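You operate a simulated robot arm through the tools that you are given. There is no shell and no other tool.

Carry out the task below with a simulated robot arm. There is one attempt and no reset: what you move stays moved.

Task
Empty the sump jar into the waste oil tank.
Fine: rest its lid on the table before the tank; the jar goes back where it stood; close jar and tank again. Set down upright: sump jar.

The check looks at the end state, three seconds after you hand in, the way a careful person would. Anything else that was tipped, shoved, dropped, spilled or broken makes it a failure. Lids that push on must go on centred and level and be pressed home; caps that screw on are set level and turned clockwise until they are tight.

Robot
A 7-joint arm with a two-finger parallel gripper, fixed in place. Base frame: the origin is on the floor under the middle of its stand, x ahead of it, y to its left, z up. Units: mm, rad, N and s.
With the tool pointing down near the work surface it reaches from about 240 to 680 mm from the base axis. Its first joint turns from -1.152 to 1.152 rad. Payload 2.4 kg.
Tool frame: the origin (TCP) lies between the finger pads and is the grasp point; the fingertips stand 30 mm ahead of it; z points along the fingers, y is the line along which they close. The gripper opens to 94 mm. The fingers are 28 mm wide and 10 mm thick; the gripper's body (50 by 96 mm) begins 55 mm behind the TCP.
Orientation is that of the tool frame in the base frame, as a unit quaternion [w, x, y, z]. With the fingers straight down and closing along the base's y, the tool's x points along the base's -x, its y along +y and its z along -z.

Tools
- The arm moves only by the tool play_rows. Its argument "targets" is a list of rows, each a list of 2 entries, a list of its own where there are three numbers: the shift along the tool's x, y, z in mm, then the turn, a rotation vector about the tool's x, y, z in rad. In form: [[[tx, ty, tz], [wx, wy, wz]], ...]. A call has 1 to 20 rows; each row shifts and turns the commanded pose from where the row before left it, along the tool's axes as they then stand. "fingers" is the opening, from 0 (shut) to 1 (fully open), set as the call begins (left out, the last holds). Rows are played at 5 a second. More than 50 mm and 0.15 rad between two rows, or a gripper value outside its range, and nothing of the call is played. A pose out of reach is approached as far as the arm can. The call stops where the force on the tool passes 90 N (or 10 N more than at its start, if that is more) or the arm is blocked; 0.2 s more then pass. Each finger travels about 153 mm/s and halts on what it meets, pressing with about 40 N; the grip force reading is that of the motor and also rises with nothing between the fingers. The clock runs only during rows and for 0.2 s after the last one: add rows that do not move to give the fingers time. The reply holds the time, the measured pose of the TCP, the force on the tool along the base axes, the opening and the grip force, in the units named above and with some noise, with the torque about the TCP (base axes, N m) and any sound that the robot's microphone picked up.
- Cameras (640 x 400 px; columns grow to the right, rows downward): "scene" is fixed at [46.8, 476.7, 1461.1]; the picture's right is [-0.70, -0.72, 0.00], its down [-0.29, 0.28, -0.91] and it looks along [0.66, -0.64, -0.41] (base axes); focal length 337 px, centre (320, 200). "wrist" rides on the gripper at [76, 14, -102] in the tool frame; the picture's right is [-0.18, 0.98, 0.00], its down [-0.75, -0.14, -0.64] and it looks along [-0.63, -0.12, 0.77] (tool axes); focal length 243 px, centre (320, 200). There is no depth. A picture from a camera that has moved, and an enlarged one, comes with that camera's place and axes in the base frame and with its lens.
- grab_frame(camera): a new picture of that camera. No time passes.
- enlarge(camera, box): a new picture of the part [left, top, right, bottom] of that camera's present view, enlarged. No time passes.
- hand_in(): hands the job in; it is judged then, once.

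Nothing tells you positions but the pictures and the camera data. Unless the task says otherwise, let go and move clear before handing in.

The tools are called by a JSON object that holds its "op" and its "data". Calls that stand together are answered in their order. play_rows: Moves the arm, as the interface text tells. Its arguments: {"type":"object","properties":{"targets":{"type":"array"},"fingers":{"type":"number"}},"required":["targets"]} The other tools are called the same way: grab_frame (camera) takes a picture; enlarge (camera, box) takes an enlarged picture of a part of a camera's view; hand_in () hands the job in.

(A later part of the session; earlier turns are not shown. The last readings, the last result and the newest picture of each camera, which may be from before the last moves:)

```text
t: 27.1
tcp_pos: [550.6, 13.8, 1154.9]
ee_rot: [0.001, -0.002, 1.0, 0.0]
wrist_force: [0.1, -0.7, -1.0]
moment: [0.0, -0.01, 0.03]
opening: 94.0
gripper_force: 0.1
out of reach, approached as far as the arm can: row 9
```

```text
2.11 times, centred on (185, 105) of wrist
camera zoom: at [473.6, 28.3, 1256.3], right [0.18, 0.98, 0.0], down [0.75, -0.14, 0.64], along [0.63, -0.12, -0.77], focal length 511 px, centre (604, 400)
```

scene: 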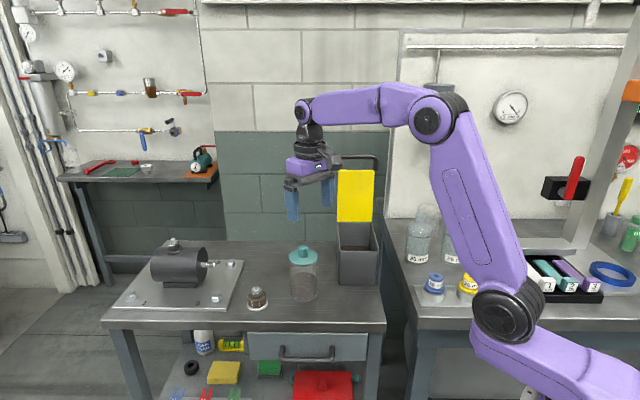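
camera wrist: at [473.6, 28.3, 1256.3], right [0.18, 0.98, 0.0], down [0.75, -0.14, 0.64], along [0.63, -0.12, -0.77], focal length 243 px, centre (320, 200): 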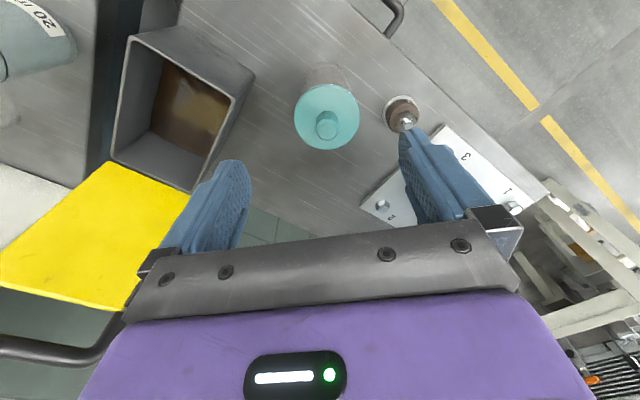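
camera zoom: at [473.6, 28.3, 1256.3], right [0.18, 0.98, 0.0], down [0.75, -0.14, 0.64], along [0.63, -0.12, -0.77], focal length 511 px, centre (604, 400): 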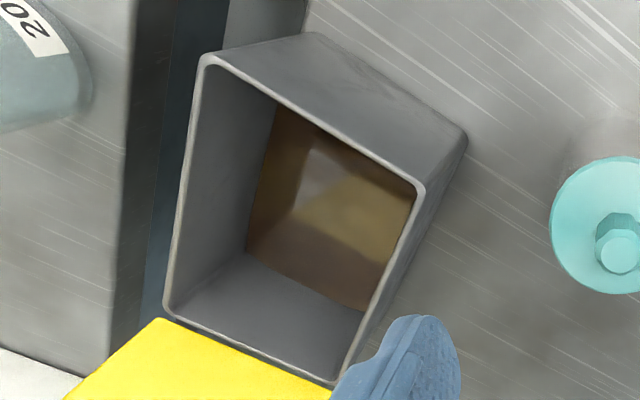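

Both views agree: knob top at (578.6, 16, 1019), lid disc ~74 mm across at z≈991, table top ≈873. I'll lower to just above the knob and re-check the alignment.

{"op": "play_rows", "data": {"targets": [[[-9.3, 0.7, 31.6], [0, 0, 0]], [[-9.3, 0.7, 31.6], [0, 0, 0]], [[-9.3, 0.7, 31.6], [0, 0, 0]], [[0, 0, 0], [0, 0, 0]]], "fingers": 0.6}}

{"op": "grab_frame", "data": {"camera": "wrist"}}

{"op": "enlarge", "data": {"camera": "scene", "box": [260, 190, 360, 310]}}

```text
t: 28.1
tcp_pos: [579.5, 15.1, 1059.2]
ee_rot: [0.001, -0.002, 1.0, 0.0]
wrist_force: [-0.1, 0.3, -0.3]
moment: [0.02, 0.03, -0.01]
opening: 56.4
gripper_force: 0.1
```

```text
taken
camera wrist: at [501.7, 29.9, 1161.2], right [0.18, 0.98, 0.0], down [0.75, -0.14, 0.64], along [0.63, -0.12, -0.77], focal length 243 px, centre (320, 200)
```

wrist: 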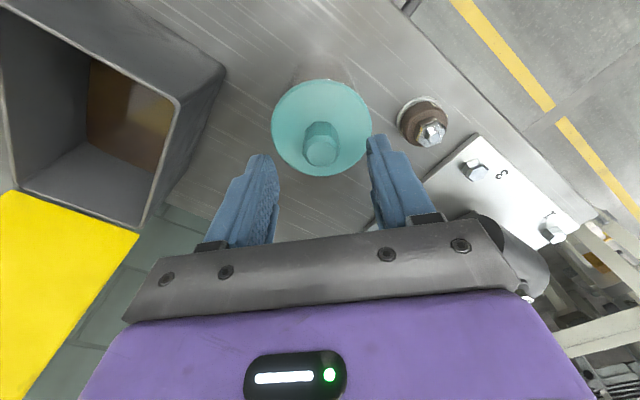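

```text
3.33 times, centred on (310, 250) of scene
camera zoom: at [46.8, 476.7, 1461.1], right [-0.7, -0.72, 0.0], down [-0.29, 0.28, -0.91], along [0.66, -0.64, -0.41], focal length 1122 px, centre (353, 33)
```

zoom: 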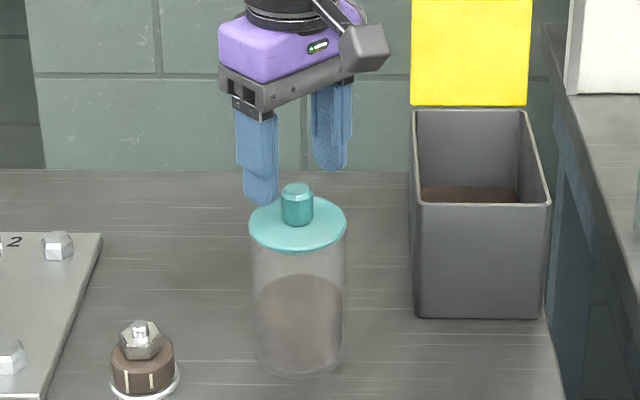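

The knob is lined up directly beneath the fingers. I'll descend so the tips stop just above the lid disc, then close on the knob.

{"op": "play_rows", "data": {"targets": [[[0, 0, 16], [0, 0, 0]], [[0, 0, 17], [0, 0, 0]], [[0, 0, 0], [0, 0, 0]]]}}

{"op": "play_rows", "data": {"targets": [[[0, 0, 0], [0, 0, 0]], [[0, 0, 0], [0, 0, 0]], [[0, 0, 0], [0, 0, 0]]], "fingers": 0}}

{"op": "grab_frame", "data": {"camera": "wrist"}}

{"op": "enlarge", "data": {"camera": "scene", "box": [260, 190, 360, 310]}}

```text
t: 28.9
tcp_pos: [580.0, 15.6, 1030.3]
ee_rot: [0.003, -0.002, 1.0, 0.001]
wrist_force: [-8.9, -0.1, 34.9]
moment: [-0.04, 0.54, 0.03]
opening: 56.4
gripper_force: 0.1
```

```text
t: 29.7
tcp_pos: [581.9, 16.0, 1029.9]
ee_rot: [0.006, -0.003, 1.0, 0.001]
wrist_force: [6.9, 4.4, 34.0]
moment: [0.44, -0.23, 0.02]
opening: 22.6
gripper_force: 39.8
```

```text
taken
camera wrist: at [502.8, 31.1, 1131.0], right [0.18, 0.98, 0.0], down [0.75, -0.14, 0.65], along [0.64, -0.11, -0.76], focal length 243 px, centre (320, 200)
```

wrist: 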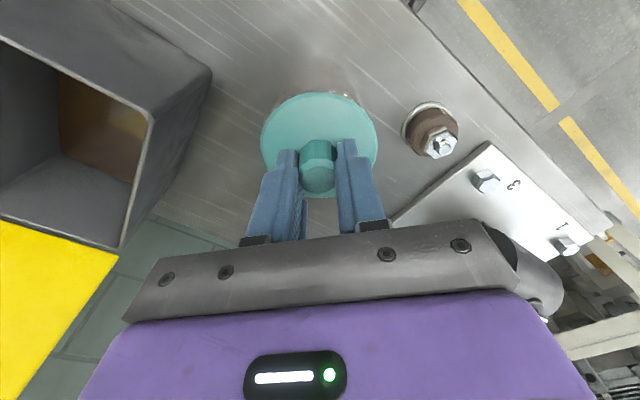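

```text
3.33 times, centred on (310, 250) of scene
camera zoom: at [46.3, 476.8, 1461.1], right [-0.7, -0.72, 0.0], down [-0.29, 0.28, -0.91], along [0.66, -0.64, -0.4], focal length 1122 px, centre (353, 33)
```

zoom: 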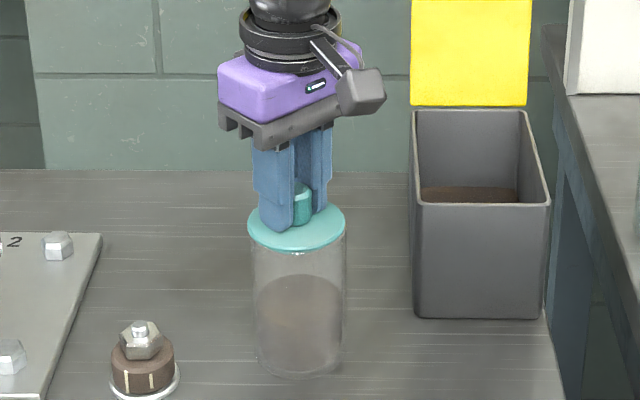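

The tips are touching the disc (so its top is at z≈1000) and the knob is gripped. I'll relieve the downward push and lift slightly to see whether the lid comes free.

{"op": "play_rows", "data": {"targets": [[[0, 0, -4], [0, 0, 0]], [[0, 0, 0], [0, 0, 0]]]}}

{"op": "play_rows", "data": {"targets": [[[0, 0, -2], [0, 0, 0]], [[0, 0, -2], [0, 0, 0]], [[0, 0, 0], [0, 0, 0]]]}}

{"op": "enlarge", "data": {"camera": "scene", "box": [280, 238, 328, 308]}}

```text
t: 30.3
tcp_pos: [578.9, 15.9, 1029.6]
ee_rot: [0.0, -0.002, 1.0, -0.001]
wrist_force: [3.6, 2.6, 10.4]
moment: [0.19, -0.47, 0.02]
opening: 22.7
gripper_force: 40.3
```

```text
t: 31.1
tcp_pos: [579.3, 15.4, 1034.1]
ee_rot: [-0.001, -0.001, 1.0, 0.0]
wrist_force: [-0.4, -0.5, -0.2]
moment: [-0.02, 0.02, 0.03]
opening: 22.4
gripper_force: 39.9
```

```text
5.71 times, centred on (304, 273) of scene
camera zoom: at [46.8, 476.7, 1461.1], right [-0.7, -0.72, 0.0], down [-0.29, 0.28, -0.91], along [0.66, -0.64, -0.41], focal length 1924 px, centre (411, -217)
```

zoom: 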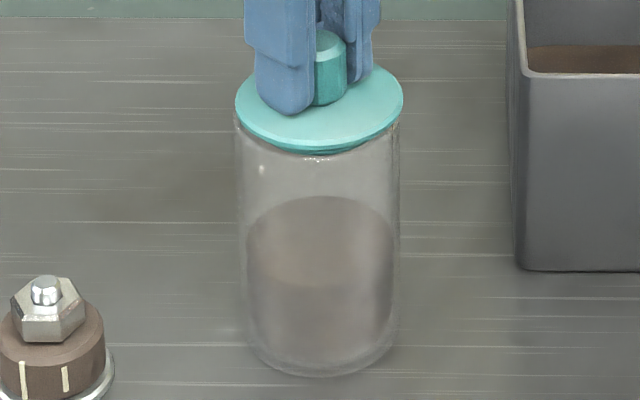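

The lid comes up freely while the jar stays put — it's a plug lid. I'll lift it clear.

{"op": "play_rows", "data": {"targets": [[[0, 0, -8], [0, 0, 0]], [[0, 0, -12], [0, 0, 0]], [[0, 0, -20], [0, 0, 0]], [[0, 0, -30], [0, 0, 0]], [[0, 0, 0], [0, 0, 0]]]}}

{"op": "enlarge", "data": {"camera": "scene", "box": [260, 200, 380, 310]}}

{"op": "grab_frame", "data": {"camera": "wrist"}}

```text
t: 32.3
tcp_pos: [579.0, 15.1, 1104.7]
ee_rot: [0.001, -0.002, 1.0, 0.001]
wrist_force: [-0.5, 0.3, -0.5]
moment: [-0.02, -0.05, 0.01]
opening: 22.6
gripper_force: 40.2
```

```text
3.64 times, centred on (320, 255) of scene
camera zoom: at [46.8, 476.7, 1461.1], right [-0.7, -0.72, 0.0], down [-0.29, 0.28, -0.91], along [0.66, -0.64, -0.41], focal length 1224 px, centre (320, 0)
```

zoom: 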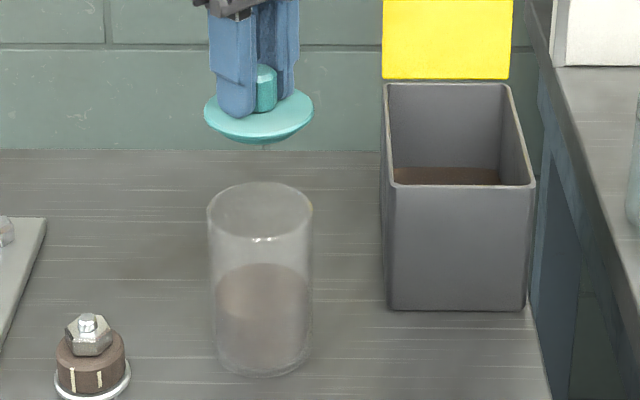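

```text
taken
camera wrist: at [502.1, 30.1, 1206.6], right [0.18, 0.98, 0.0], down [0.75, -0.14, 0.64], along [0.63, -0.12, -0.77], focal length 243 px, centre (320, 200)
```

wrist: 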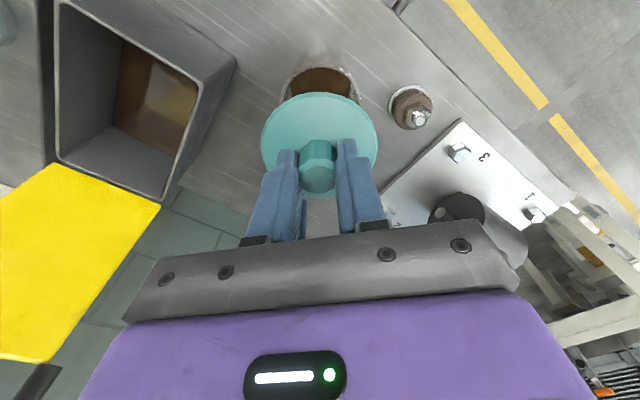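

The lid is off. I'll check its underside and the open jar before setting it down.

{"op": "enlarge", "data": {"camera": "scene", "box": [290, 215, 330, 240]}}

{"op": "enlarge", "data": {"camera": "scene", "box": [284, 245, 324, 310]}}

{"op": "enlarge", "data": {"camera": "wrist", "box": [250, 50, 390, 140]}}

```text
16.00 times, centred on (310, 228) of scene
camera zoom: at [46.8, 476.7, 1461.1], right [-0.7, -0.72, 0.0], down [-0.29, 0.28, -0.91], along [0.66, -0.64, -0.41], focal length 5386 px, centre (480, -240)
```

zoom: 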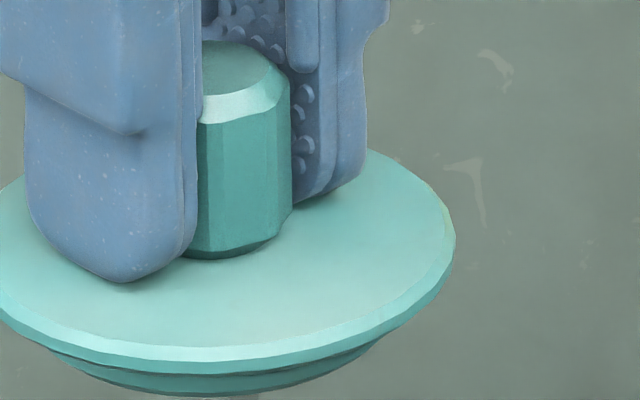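

```text
6.15 times, centred on (304, 278) of scene
camera zoom: at [46.8, 476.7, 1461.1], right [-0.7, -0.72, 0.0], down [-0.29, 0.28, -0.91], along [0.66, -0.64, -0.41], focal length 2072 px, centre (418, -277)
```

zoom: 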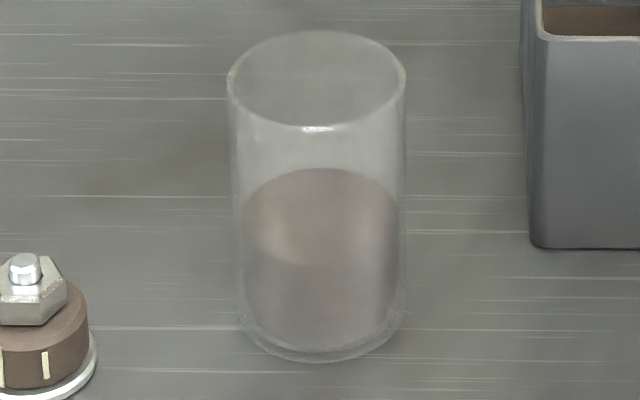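

```text
4.44 times, centred on (320, 95) of wrist
camera zoom: at [502.1, 30.1, 1206.6], right [0.18, 0.98, 0.0], down [0.75, -0.14, 0.64], along [0.63, -0.12, -0.77], focal length 1078 px, centre (320, 667)
```

zoom: 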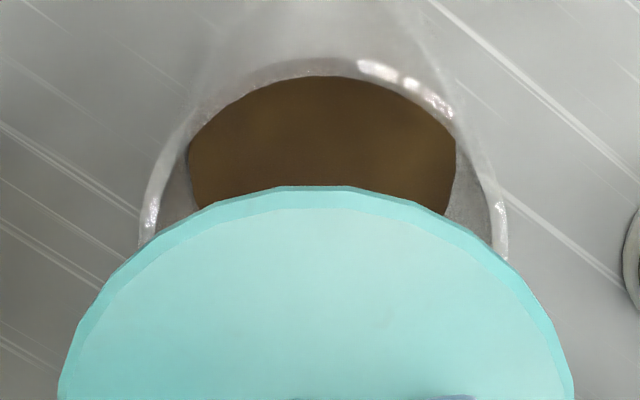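

The lid has a short plug under the disc, and the jar holds oil to about 60%. I'll carry the lid to the spot in front of the tank, about (458, -55), and lower it most of the way.

{"op": "play_rows", "data": {"targets": [[[40.3, -23.3, 0], [0, 0, 0]], [[40.3, -23.3, 0], [0, 0, 0]], [[40.3, -23.3, 0], [0, 0, 0]], [[0, 0, 40], [0, 0, 0]], [[0, 0, 40], [0, 0, 0]], [[0, 0, 40], [0, 0, 0]], [[0, 0, 35], [0, 0, 0]], [[0, 0, 0], [0, 0, 0]]]}}

{"op": "grab_frame", "data": {"camera": "scene"}}

{"op": "enlarge", "data": {"camera": "scene", "box": [290, 220, 420, 330]}}

{"op": "grab_frame", "data": {"camera": "wrist"}}

```text
t: 34.1
tcp_pos: [459.0, -55.1, 949.7]
ee_rot: [0.001, -0.002, 1.0, 0.0]
wrist_force: [-0.6, 0.7, 0.0]
moment: [-0.03, -0.02, -0.01]
opening: 22.5
gripper_force: 40.5
```

```text
taken
```

scene: 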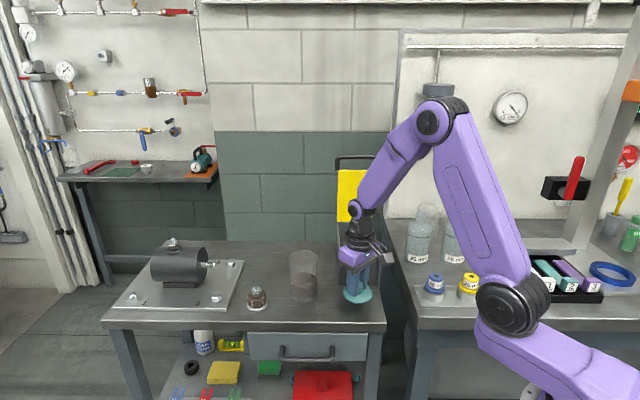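

```text
3.64 times, centred on (355, 275) of scene
camera zoom: at [46.8, 476.7, 1461.1], right [-0.7, -0.72, 0.0], down [-0.29, 0.28, -0.91], along [0.66, -0.64, -0.41], focal length 1224 px, centre (193, -73)
```

zoom: 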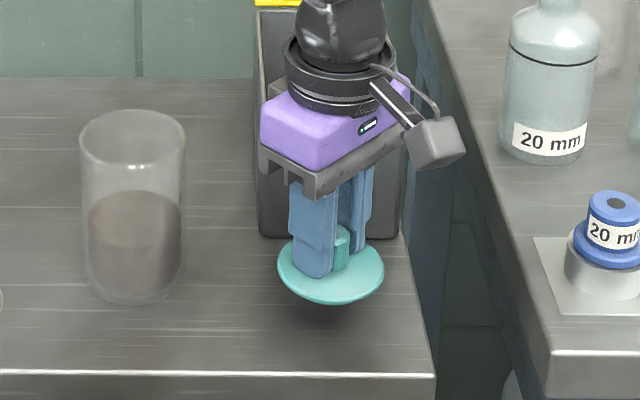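

```text
taken
camera wrist: at [382.8, -39.8, 1051.2], right [0.18, 0.98, 0.0], down [0.75, -0.14, 0.64], along [0.63, -0.12, -0.77], focal length 243 px, centre (320, 200)
```

wrist: 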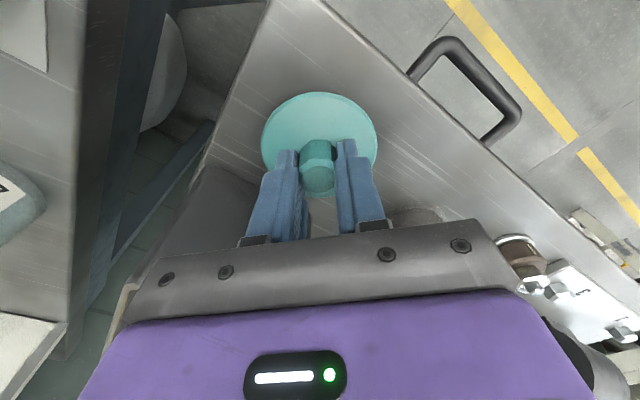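

The lid hovers above the table in front of the tank. I'll lower it in small steps until it touches.

{"op": "play_rows", "data": {"targets": [[[0, 0, 15], [0, 0, 0]], [[0, 0, 8], [0, 0, 0]], [[0, 0, 4], [0, 0, 0]], [[0, 0, 3], [0, 0, 0]], [[0, 0, 0], [0, 0, 0]]]}}

{"op": "enlarge", "data": {"camera": "scene", "box": [330, 250, 400, 320]}}

```text
t: 35.1
tcp_pos: [462.3, -55.6, 924.1]
ee_rot: [0.006, -0.002, 1.0, -0.001]
wrist_force: [0.4, -4.5, 22.8]
moment: [-0.76, 0.14, -0.03]
opening: 20.5
gripper_force: 40.0
stopped in row 5: the force on the tool passed its limit at 99 N (the readings are from after the stop); the commanded pose is now the measured one
```

```text
5.71 times, centred on (365, 285) of scene
camera zoom: at [46.5, 476.8, 1461.1], right [-0.7, -0.72, 0.0], down [-0.29, 0.28, -0.91], along [0.66, -0.64, -0.4], focal length 1924 px, centre (63, -286)
```

zoom: 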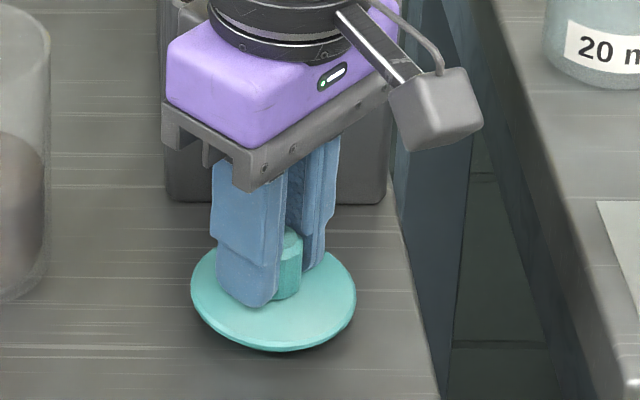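

The lid has touched the table. I'll relieve the push slightly, open the fingers and back up.

{"op": "play_rows", "data": {"targets": [[[0, 0, -2], [0, 0, 0]], [[0, 0, 0], [0, 0, 0]]]}}

{"op": "play_rows", "data": {"targets": [[[0, 0, 0], [0, 0, 0]], [[0, 0, 0], [0, 0, 0]], [[0, 0, 0], [0, 0, 0]]], "fingers": 0.5}}

{"op": "enlarge", "data": {"camera": "scene", "box": [330, 250, 400, 320]}}

{"op": "grab_frame", "data": {"camera": "wrist"}}

```text
t: 35.7
tcp_pos: [460.4, -54.4, 925.2]
ee_rot: [0.004, -0.002, 1.0, -0.001]
wrist_force: [0.2, 1.0, 3.9]
moment: [0.06, -0.1, 0.0]
opening: 21.6
gripper_force: 40.0
```

```text
t: 36.5
tcp_pos: [461.4, -54.7, 924.9]
ee_rot: [0.003, -0.002, 1.0, -0.001]
wrist_force: [0.3, 0.5, -0.5]
moment: [0.0, -0.02, 0.02]
opening: 47.2
gripper_force: 0.2
```

```text
5.71 times, centred on (365, 285) of scene
camera zoom: at [46.8, 476.7, 1461.1], right [-0.7, -0.72, 0.0], down [-0.29, 0.28, -0.91], along [0.66, -0.64, -0.41], focal length 1924 px, centre (63, -286)
```

zoom: 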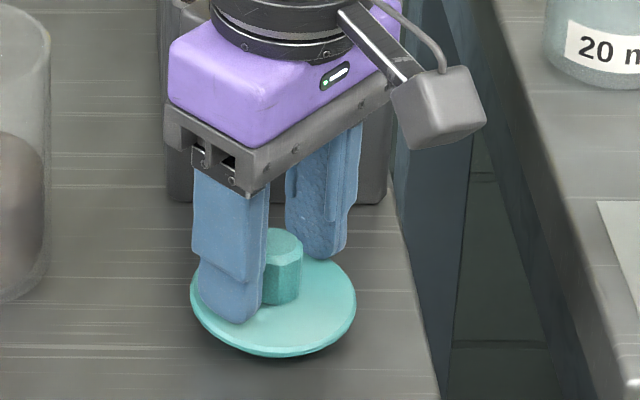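

```text
taken
camera wrist: at [383.3, -40.7, 1026.9], right [0.18, 0.98, 0.0], down [0.75, -0.14, 0.65], along [0.64, -0.12, -0.76], focal length 243 px, centre (320, 200)
```

wrist: 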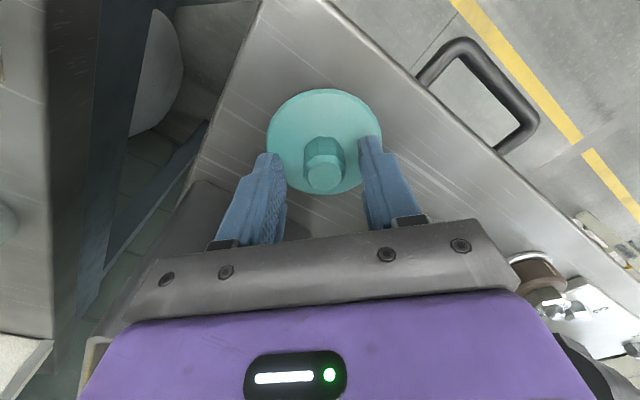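

The lid is resting level in front of the tank. I'll rise clear of it, move back toward the jar, and pitch the tool to about 15° below horizontal so it can grip the jar from the side.

{"op": "play_rows", "data": {"targets": [[[0, 0, -20], [0, 0, 0]], [[0, 0, -45], [0, 0, 0]], [[0, 0, -45], [0, 0, 0]], [[0, 0, -45], [0, 0, 0]], [[0, 0, -45], [0, 0, 0]], [[-28, 23.7, 0], [0, 0, 0]], [[-28, 23.7, 0], [0, 0, 0]], [[-28, 23.7, 0], [0, 0, 0]], [[0, 0, 0], [0, -0.1454, 0]], [[0, 0, 0], [0, -0.1454, 0]], [[0, 0, 0], [0, -0.1454, 0]], [[0, 0, 0], [0, -0.1454, 0]], [[0, 0, 0], [0, -0.1454, 0]], [[0, 0, 0], [0, -0.1454, 0]], [[0, 0, 0], [0, -0.1454, 0]], [[0, 0, 0], [0, -0.1454, 0]], [[0, 0, 0], [0, -0.1454, 0]], [[0, 0, 0], [0, 0, 0]]], "fingers": 1}}

{"op": "grab_frame", "data": {"camera": "scene"}}

{"op": "grab_frame", "data": {"camera": "wrist"}}

{"op": "enlarge", "data": {"camera": "scene", "box": [270, 235, 400, 330]}}

```text
t: 40.3
tcp_pos: [542.9, 17.2, 1125.9]
ee_rot: [0.611, -0.002, 0.791, 0.001]
wrist_force: [-0.3, -0.2, -0.3]
moment: [0.03, -0.02, -0.01]
opening: 94.1
gripper_force: 0.0
```

```text
taken
```

scene: 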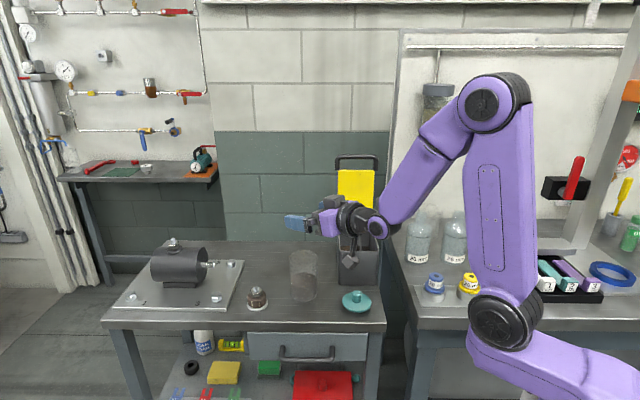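

```text
taken
camera wrist: at [423.9, 30.7, 1077.2], right [0.04, 0.98, 0.18], down [-0.43, -0.14, 0.89], along [0.9, -0.11, 0.42], focal length 243 px, centre (320, 200)
```

wrist: 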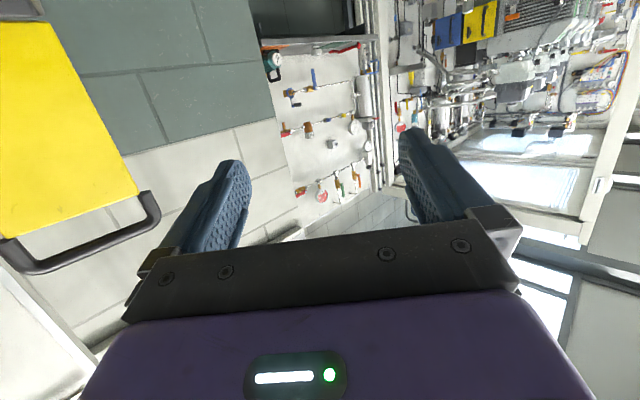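

```text
4.21 times, centred on (335, 282) of scene
camera zoom: at [46.8, 476.7, 1461.1], right [-0.7, -0.72, 0.0], down [-0.29, 0.28, -0.91], along [0.66, -0.64, -0.41], focal length 1418 px, centre (257, -147)
```

zoom: 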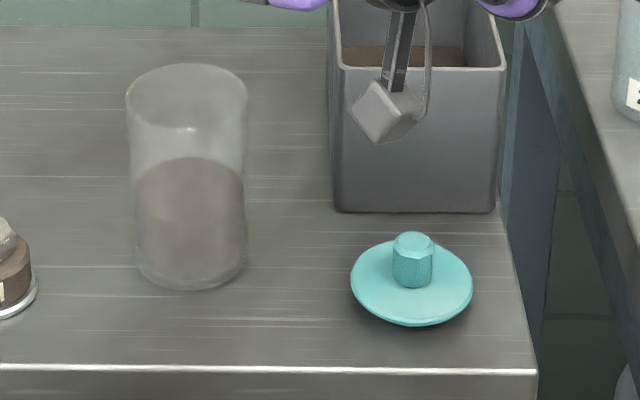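

The arm reaches this side-on pose well. Before touching the jar, I'll do a dry run of the pouring roll above the tank (empty gripper) to check the wrist can turn far enough.

{"op": "play_rows", "data": {"targets": [[[0, -42, 0], [0, 0, 0]], [[0, -42, 0], [0, 0, 0]], [[0, -42, 0], [0, 0, 0]], [[0, 0, 0], [0, 0, 0.145]], [[0, 0, 0], [0, 0, 0.145]], [[0, 0, 0], [0, 0, 0.145]], [[0, 0, 0], [0, 0, 0.145]], [[0, 0, 0], [0, 0, 0.145]], [[0, 0, 0], [0, 0, 0.145]], [[0, 0, 0], [0, 0, 0.145]], [[0, 0, 0], [0, 0, 0.145]], [[0, 0, 0], [0, 0, 0.145]], [[0, 0, 0], [0, 0, 0.145]], [[0, 0, 0], [0, 0, 0.145]], [[0, 0, 0], [0, 0, 0.145]], [[0, 0, 0], [0, 0, 0.145]], [[0, 0, 0], [0, 0, 0.145]], [[0, 0, 0], [0, 0, 0.145]], [[0, 0, 0], [0, 0, 0.145]], [[0, 0, 0], [0, 0, 0]]]}}

{"op": "grab_frame", "data": {"camera": "scene"}}

{"op": "grab_frame", "data": {"camera": "wrist"}}

```text
t: 44.5
tcp_pos: [544.1, -110.5, 1126.6]
ee_rot: [0.242, 0.725, 0.317, 0.561]
wrist_force: [0.0, 0.6, 0.0]
moment: [0.0, -0.01, 0.01]
opening: 93.8
gripper_force: 0.2
```

```text
taken
```

scene: 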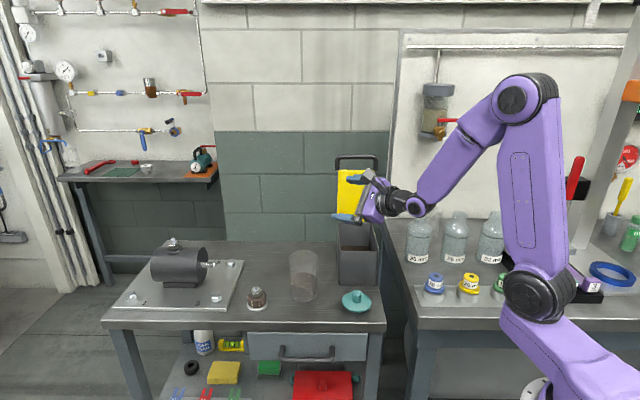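

```text
taken
camera wrist: at [459.4, -63.4, 1211.7], right [0.15, -0.8, 0.57], down [-0.78, -0.46, -0.43], along [0.61, -0.38, -0.69], focal length 243 px, centre (320, 200)
```

wrist: 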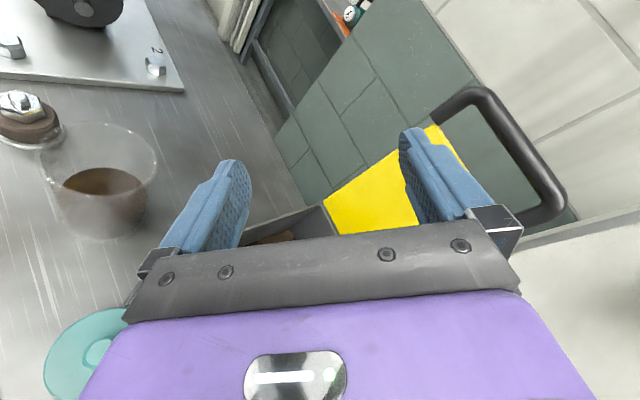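

A 133° roll is feasible here. I'll roll back and return to the jar's side.

{"op": "play_rows", "data": {"targets": [[[0, 0, 0], [0, 0, -0.145]], [[0, 0, 0], [0, 0, -0.145]], [[0, 0, 0], [0, 0, -0.145]], [[0, 0, 0], [0, 0, -0.145]], [[0, 0, 0], [0, 0, -0.145]], [[0, 0, 0], [0, 0, -0.145]], [[0, 0, 0], [0, 0, -0.145]], [[0, 0, 0], [0, 0, -0.145]], [[0, 0, 0], [0, 0, -0.145]], [[0, 0, 0], [0, 0, -0.145]], [[0, 0, 0], [0, 0, -0.145]], [[0, 0, 0], [0, 0, -0.145]], [[0, 0, 0], [0, 0, -0.145]], [[0, 0, 0], [0, 0, -0.145]], [[0, 0, 0], [0, 0, -0.145]], [[0, 0, 0], [0, 0, -0.145]], [[0, 42, 0], [0, 0, 0]], [[0, 42, 0], [0, 0, 0]], [[0, 42, 0], [0, 0, 0]], [[0, 0, 0], [0, 0, 0]]]}}

{"op": "grab_frame", "data": {"camera": "scene"}}

```text
t: 48.7
tcp_pos: [543.6, 16.6, 1126.0]
ee_rot: [0.611, -0.003, 0.792, 0.001]
wrist_force: [0.0, -0.5, 0.6]
moment: [0.0, 0.02, -0.01]
opening: 94.0
gripper_force: 0.1
```

```text
taken
```

scene: 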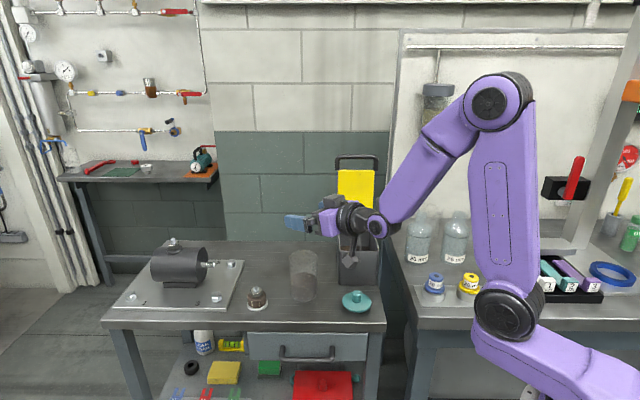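

I'll now descend beside the jar with the fingers straddling it, stopping partway to check clearance.

{"op": "play_rows", "data": {"targets": [[[43.1, 0.5, 11.2], [0, 0, 0]], [[43.1, 0, 11.2], [0, 0, 0]], [[24, 0, 6.2], [0, 0, 0]], [[0, 0, 0], [0, 0, 0]]]}}

{"op": "enlarge", "data": {"camera": "scene", "box": [260, 200, 400, 330]}}

{"op": "grab_frame", "data": {"camera": "wrist"}}

```text
t: 49.7
tcp_pos: [542.5, 16.5, 1012.5]
ee_rot: [0.611, -0.002, 0.791, 0.002]
wrist_force: [0.3, -0.6, -0.4]
moment: [0.04, -0.01, 0.02]
opening: 94.2
gripper_force: 0.0
```

```text
3.08 times, centred on (330, 265) of scene
camera zoom: at [46.8, 476.7, 1461.1], right [-0.7, -0.72, 0.0], down [-0.29, 0.28, -0.91], along [0.66, -0.64, -0.41], focal length 1036 px, centre (289, 0)
```

zoom: 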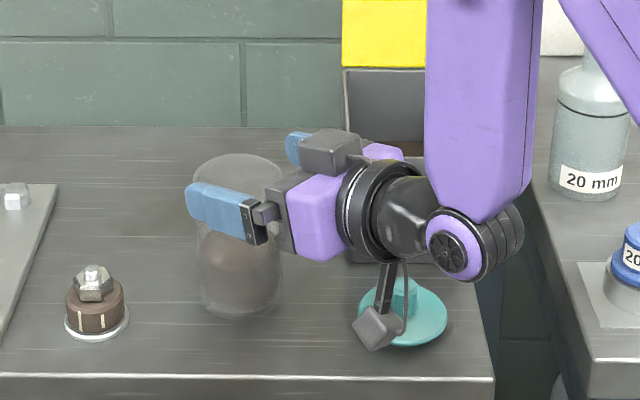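

```text
taken
camera wrist: at [423.5, 31.4, 963.2], right [0.04, 0.98, 0.18], down [-0.43, -0.14, 0.89], along [0.9, -0.11, 0.42], focal length 243 px, centre (320, 200)
```

wrist: 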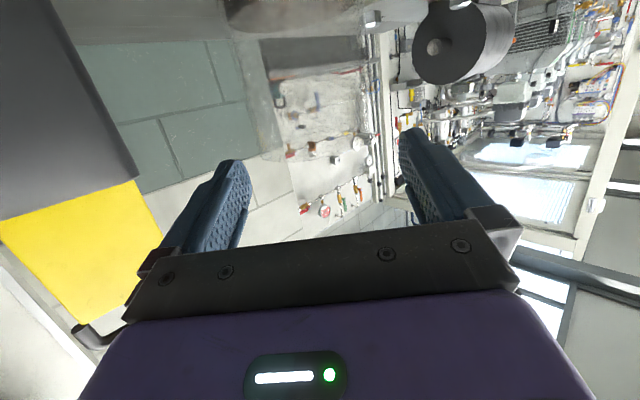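

I can see the glass faintly between the fingers. I'll zoom the wrist view to check it's centred.

{"op": "enlarge", "data": {"camera": "wrist", "box": [200, 0, 440, 150]}}

{"op": "enlarge", "data": {"camera": "scene", "box": [295, 235, 345, 285]}}

```text
2.67 times, centred on (320, 75) of wrist
camera zoom: at [423.5, 31.4, 963.2], right [0.04, 0.98, 0.18], down [-0.43, -0.14, 0.89], along [0.9, -0.11, 0.42], focal length 647 px, centre (320, 533)
```

zoom: 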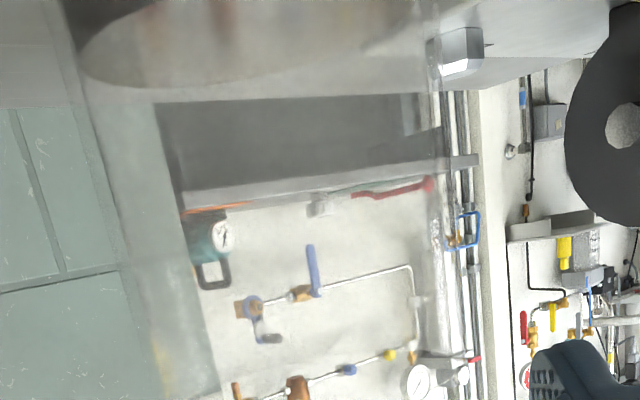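

```text
8.00 times, centred on (320, 260) of scene
camera zoom: at [46.8, 476.7, 1461.1], right [-0.7, -0.72, 0.0], down [-0.29, 0.28, -0.91], along [0.66, -0.64, -0.41], focal length 2693 px, centre (320, -280)
```

zoom: 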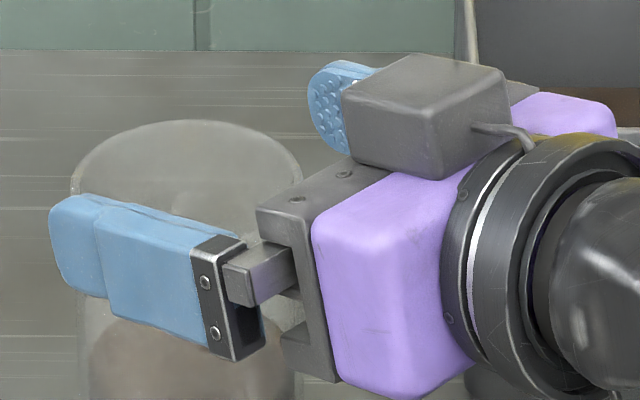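

The jar is centred to within 2 mm. I'll go down to grip height (z≈948) and then forward onto the jar.

{"op": "play_rows", "data": {"targets": [[[31, 0.8, 8], [0, 0, 0]], [[31, 0.7, 8.1], [0, 0, 0]], [[0, 0, 0], [0, 0, 0]]]}}

{"op": "grab_frame", "data": {"camera": "wrist"}}

{"op": "grab_frame", "data": {"camera": "scene"}}

{"op": "enlarge", "data": {"camera": "scene", "box": [270, 230, 400, 330]}}

```text
t: 50.5
tcp_pos: [543.3, 18.5, 945.7]
ee_rot: [0.611, -0.002, 0.791, 0.001]
wrist_force: [0.8, 0.5, 0.5]
moment: [0.03, -0.01, 0.03]
opening: 93.9
gripper_force: 0.1
```

```text
taken
camera wrist: at [424.1, 31.7, 899.6], right [0.04, 0.98, 0.18], down [-0.43, -0.14, 0.89], along [0.9, -0.11, 0.42], focal length 243 px, centre (320, 200)
```

wrist: 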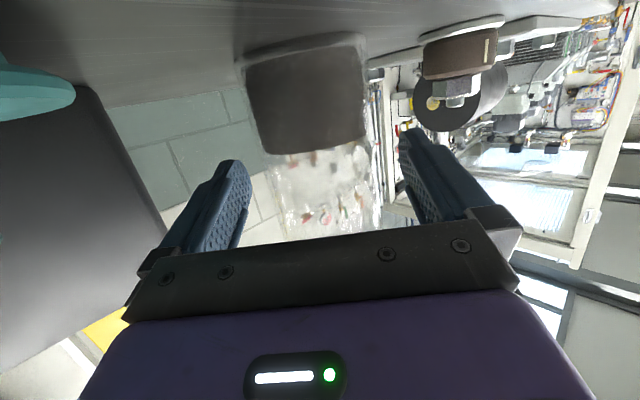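

```text
taken
```

scene: 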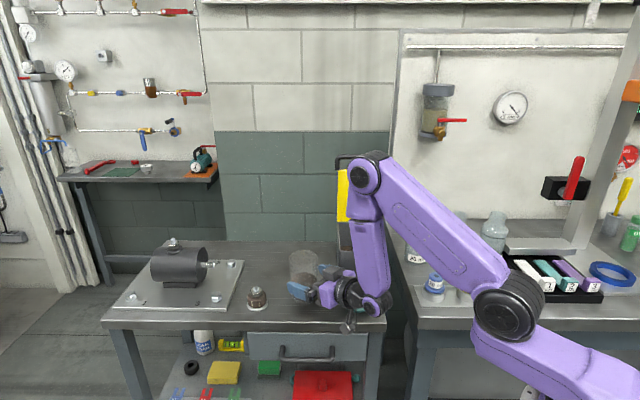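

```text
4.00 times, centred on (335, 280) of scene
camera zoom: at [46.8, 476.7, 1461.1], right [-0.7, -0.72, 0.0], down [-0.29, 0.28, -0.91], along [0.66, -0.64, -0.41], focal length 1347 px, centre (260, -120)
```

zoom: 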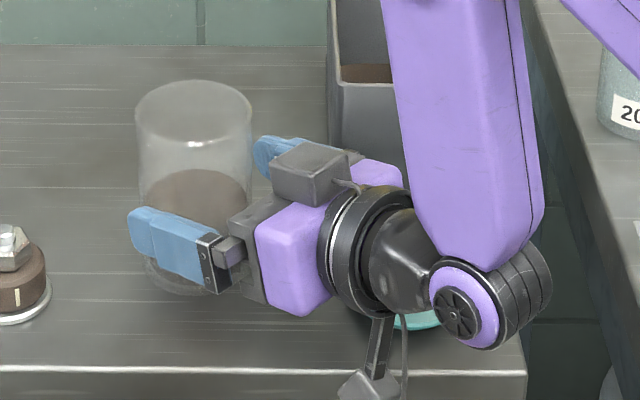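

The jar sits well between the fingers with the oil level visible. I'll advance 35 mm so the jar axis is at the grip point, then close.

{"op": "play_rows", "data": {"targets": [[[-4.4, -0.6, 16.9], [0, 0, 0]], [[-4.4, -0.6, 16.9], [0, 0, 0]], [[0, 0, 0], [0, 0, 0]]]}}

{"op": "grab_frame", "data": {"camera": "wrist"}}

{"op": "enlarge", "data": {"camera": "scene", "box": [270, 230, 400, 330]}}

```text
t: 51.3
tcp_pos: [575.0, 17.5, 947.4]
ee_rot: [0.608, -0.002, 0.794, 0.001]
wrist_force: [-34.8, 1.9, 32.5]
moment: [0.35, 6.43, 0.11]
opening: 93.7
gripper_force: 0.1
```

```text
taken
camera wrist: at [455.5, 31.1, 899.5], right [0.04, 0.98, 0.18], down [-0.42, -0.14, 0.89], along [0.91, -0.11, 0.41], focal length 243 px, centre (320, 200)
```

wrist: 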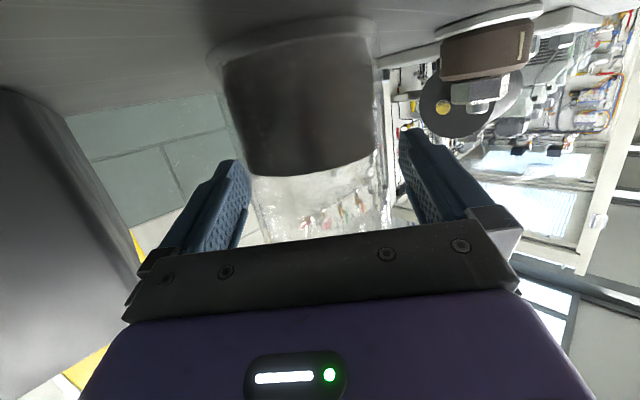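

```text
4.00 times, centred on (335, 280) of scene
camera zoom: at [45.4, 476.7, 1461.1], right [-0.7, -0.72, 0.0], down [-0.29, 0.28, -0.91], along [0.66, -0.64, -0.4], focal length 1347 px, centre (260, -120)
```

zoom: 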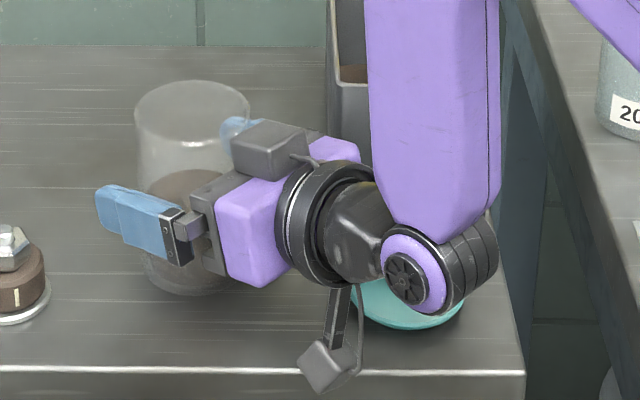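

The force readings show the wrist camera touching the table's front edge, not the jar. I'll back off, raise the grip height and pitch the tool down a bit more so the camera clears.

{"op": "play_rows", "data": {"targets": [[[3.8, 0, -14.5], [0, 0, 0]], [[-13.6, 0, -3.5], [0, 0, 0]], [[0, 0, 0], [0, 0.094, 0]], [[0, 0, 0], [0, 0, 0]]]}}

{"op": "grab_frame", "data": {"camera": "wrist"}}

{"op": "enlarge", "data": {"camera": "scene", "box": [270, 230, 400, 330]}}

```text
t: 52.3
tcp_pos: [562.5, 17.8, 962.5]
ee_rot: [0.573, -0.002, 0.819, 0.001]
wrist_force: [-0.3, 0.2, 1.0]
moment: [-0.01, 0.03, -0.02]
opening: 93.9
gripper_force: 0.1
```

```text
taken
camera wrist: at [439.9, 31.5, 925.4], right [0.06, 0.98, 0.17], down [-0.34, -0.14, 0.93], along [0.94, -0.11, 0.33], focal length 243 px, centre (320, 200)
```

wrist: 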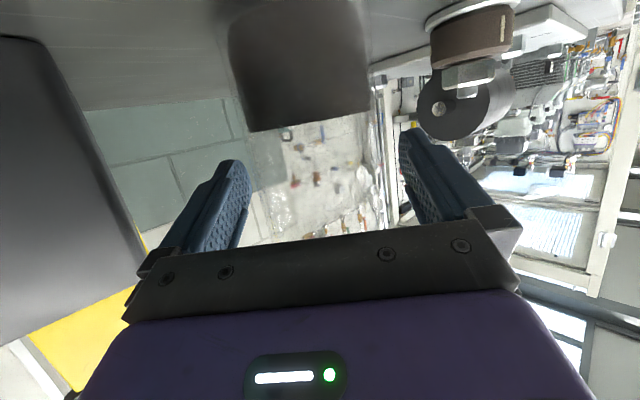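

```text
4.00 times, centred on (335, 280) of scene
camera zoom: at [46.8, 476.7, 1461.1], right [-0.7, -0.72, 0.0], down [-0.29, 0.28, -0.91], along [0.66, -0.64, -0.41], focal length 1347 px, centre (260, -120)
```

zoom: 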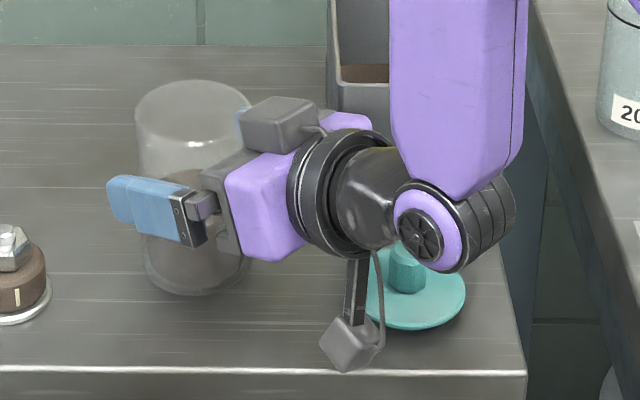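

Contact is gone and the camera is ~25 mm higher. I'll move the last 15 mm forward in two steps and check forces.

{"op": "play_rows", "data": {"targets": [[[-2.3, -0.3, 7.3], [0, 0, 0]], [[-2.3, -0.3, 7.3], [0, 0, 0]], [[0, 0, 0], [0, 0, 0]]]}}

{"op": "grab_frame", "data": {"camera": "wrist"}}

{"op": "enlarge", "data": {"camera": "scene", "box": [285, 240, 355, 310]}}

```text
t: 53.1
tcp_pos: [578.4, 18.6, 961.3]
ee_rot: [0.573, -0.002, 0.82, 0.001]
wrist_force: [0.2, 0.4, -0.1]
moment: [0.0, 0.01, 0.0]
opening: 94.1
gripper_force: 0.0
```

```text
taken
camera wrist: at [454.9, 31.2, 924.4], right [0.06, 0.98, 0.17], down [-0.34, -0.14, 0.93], along [0.94, -0.11, 0.33], focal length 243 px, centre (320, 200)
```

wrist: 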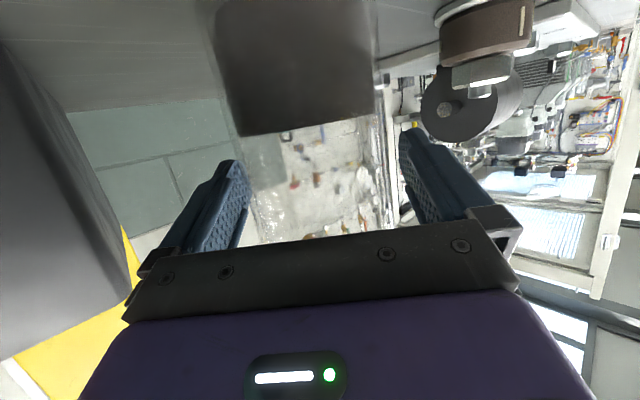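

```text
5.71 times, centred on (320, 275) of scene
camera zoom: at [46.8, 476.7, 1461.1], right [-0.7, -0.72, 0.0], down [-0.29, 0.28, -0.91], along [0.66, -0.64, -0.41], focal length 1924 px, centre (320, -229)
```

zoom: 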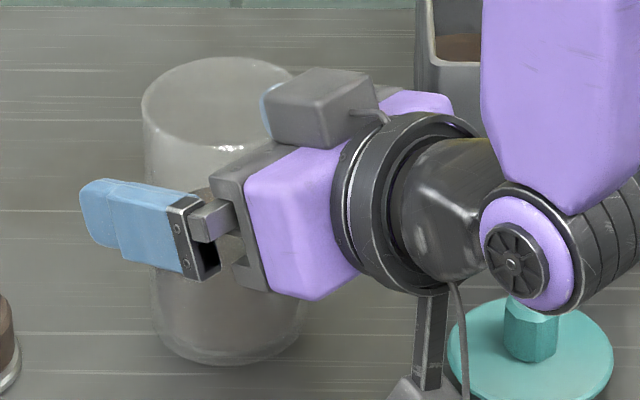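

No contact, and the jar axis computes to (577, 17) – right at the grip point. Closing on the jar now.

{"op": "play_rows", "data": {"targets": [[[0, 0, 0], [0, 0, 0]], [[0, 0, 0], [0, 0, 0]], [[0, 0, 0], [0, 0, 0]], [[0, 0, 0], [0, 0, 0]]], "fingers": 0}}

{"op": "grab_frame", "data": {"camera": "wrist"}}

{"op": "enlarge", "data": {"camera": "scene", "box": [285, 240, 355, 310]}}

```text
t: 54.1
tcp_pos: [578.6, 17.3, 961.4]
ee_rot: [0.574, -0.002, 0.819, 0.001]
wrist_force: [0.5, -1.7, 0.3]
moment: [0.03, -0.02, 0.01]
opening: 76.2
gripper_force: 40.8
```

```text
taken
camera wrist: at [454.9, 31.3, 924.4], right [0.06, 0.98, 0.17], down [-0.34, -0.14, 0.93], along [0.94, -0.11, 0.33], focal length 243 px, centre (320, 200)
```

wrist: 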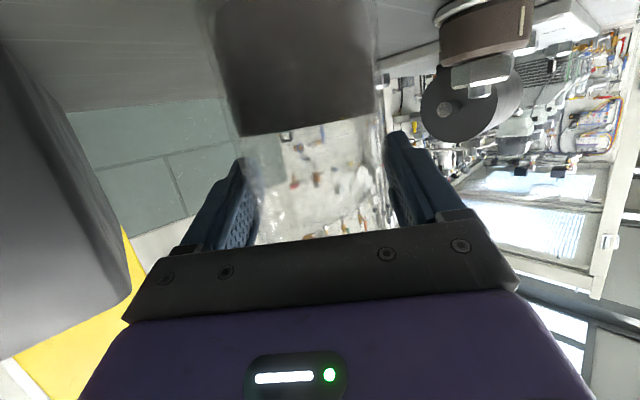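

```text
5.71 times, centred on (320, 275) of scene
camera zoom: at [46.8, 476.7, 1461.1], right [-0.7, -0.72, 0.0], down [-0.29, 0.28, -0.91], along [0.66, -0.64, -0.41], focal length 1924 px, centre (320, -229)
```

zoom: 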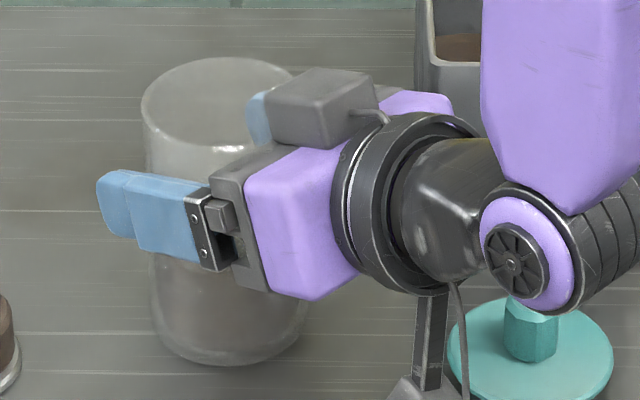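

The jar is gripped at 76 mm with no sideways force. I'll lift a few millimetres and check the load.

{"op": "play_rows", "data": {"targets": [[[-4.7, 0, -1.7], [0, 0, 0]], [[-4.7, 0, -1.7], [0, 0, 0]], [[0, 0, 0], [0, 0, 0]]]}}

{"op": "enlarge", "data": {"camera": "scene", "box": [285, 240, 355, 310]}}

{"op": "grab_frame", "data": {"camera": "wrist"}}

```text
t: 54.9
tcp_pos: [577.6, 16.6, 971.5]
ee_rot: [0.572, -0.002, 0.82, 0.001]
wrist_force: [-0.1, -0.1, -2.5]
moment: [-0.05, 0.03, 0.01]
opening: 75.7
gripper_force: 40.6
```

```text
5.71 times, centred on (320, 275) of scene
camera zoom: at [46.8, 476.7, 1461.1], right [-0.7, -0.72, 0.0], down [-0.29, 0.28, -0.91], along [0.66, -0.64, -0.41], focal length 1924 px, centre (320, -229)
```

zoom: 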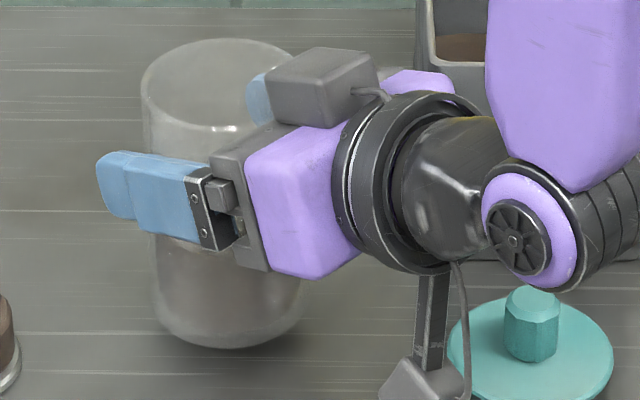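

```text
taken
camera wrist: at [454.7, 30.9, 934.4], right [0.06, 0.98, 0.17], down [-0.34, -0.14, 0.93], along [0.94, -0.11, 0.33], focal length 243 px, centre (320, 200)
```

wrist: 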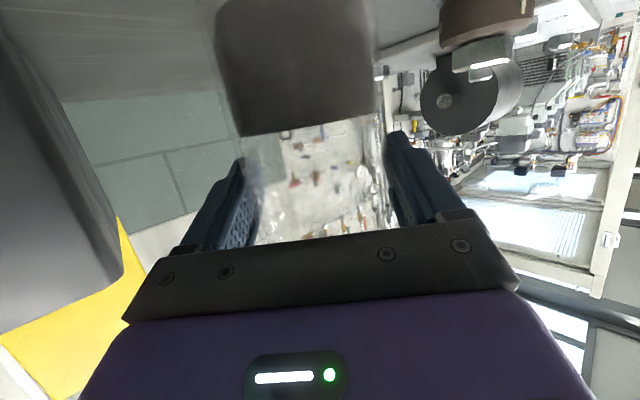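

The jar is lifted (≈2.5 N of load) and stays upright. I'll raise it, pitch the tool to horizontal (a mild 20° lean of the jar, well below spilling), and carry it slowly above the tank's left side.

{"op": "play_rows", "data": {"targets": [[[-23.5, 0, -8.55], [0, 0, 0]], [[-23.5, 0, -8.55], [0, 0, 0]], [[-23.5, 0, -8.55], [0, 0, 0]], [[-23.5, 0, -8.55], [0, 0, 0]], [[-23.5, 0, -8.55], [0, 0, 0]], [[-23.5, 0, -8.55], [0, 0, 0]], [[0, 0, 0], [0, 0, 0]]]}}

{"op": "play_rows", "data": {"targets": [[[0, 0, 0], [0, -0.0582, 0]], [[0, 0, 0], [0, -0.0582, 0]], [[0, 0, 0], [0, -0.0582, 0]], [[0, 0, 0], [0, -0.0582, 0]], [[0, 0, 0], [0, -0.0582, 0]], [[0, 0, 0], [0, -0.0582, 0]], [[0, 0, 0], [0, 0, 0]]]}}

{"op": "grab_frame", "data": {"camera": "scene"}}

{"op": "grab_frame", "data": {"camera": "wrist"}}

```text
t: 56.5
tcp_pos: [578.8, 16.3, 1121.4]
ee_rot: [0.573, -0.002, 0.82, 0.001]
wrist_force: [0.2, -0.8, -2.6]
moment: [0.02, 0.01, 0.04]
opening: 75.9
gripper_force: 39.5
```

```text
t: 58.1
tcp_pos: [577.8, 16.8, 1120.8]
ee_rot: [0.707, -0.004, 0.707, 0.002]
wrist_force: [-0.1, 0.0, -2.9]
moment: [-0.02, 0.02, -0.03]
opening: 75.8
gripper_force: 40.0
```

```text
taken
```

scene: 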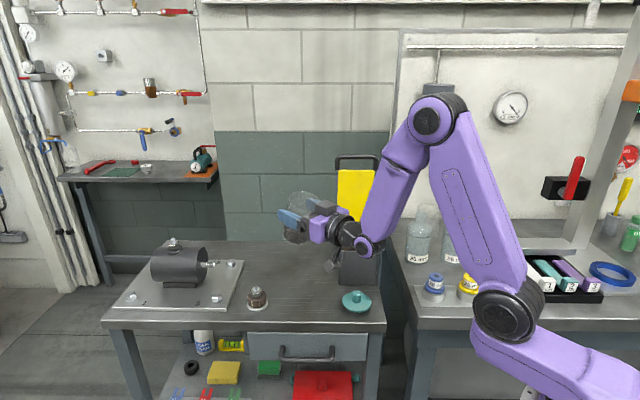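

```text
taken
camera wrist: at [474.7, 31.3, 1044.7], right [0.0, 0.98, 0.18], down [-0.64, -0.14, 0.75], along [0.77, -0.11, 0.63], focal length 243 px, centre (320, 200)
```

wrist: 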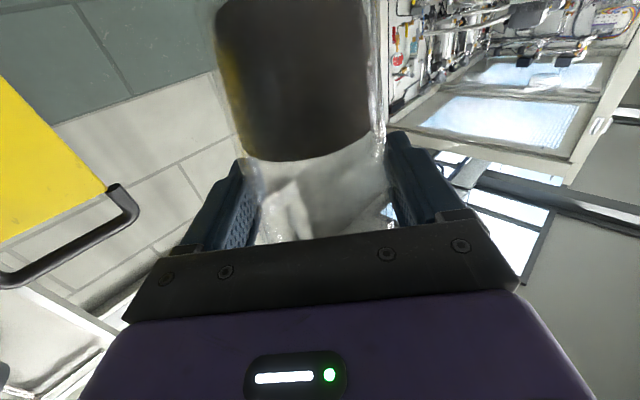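

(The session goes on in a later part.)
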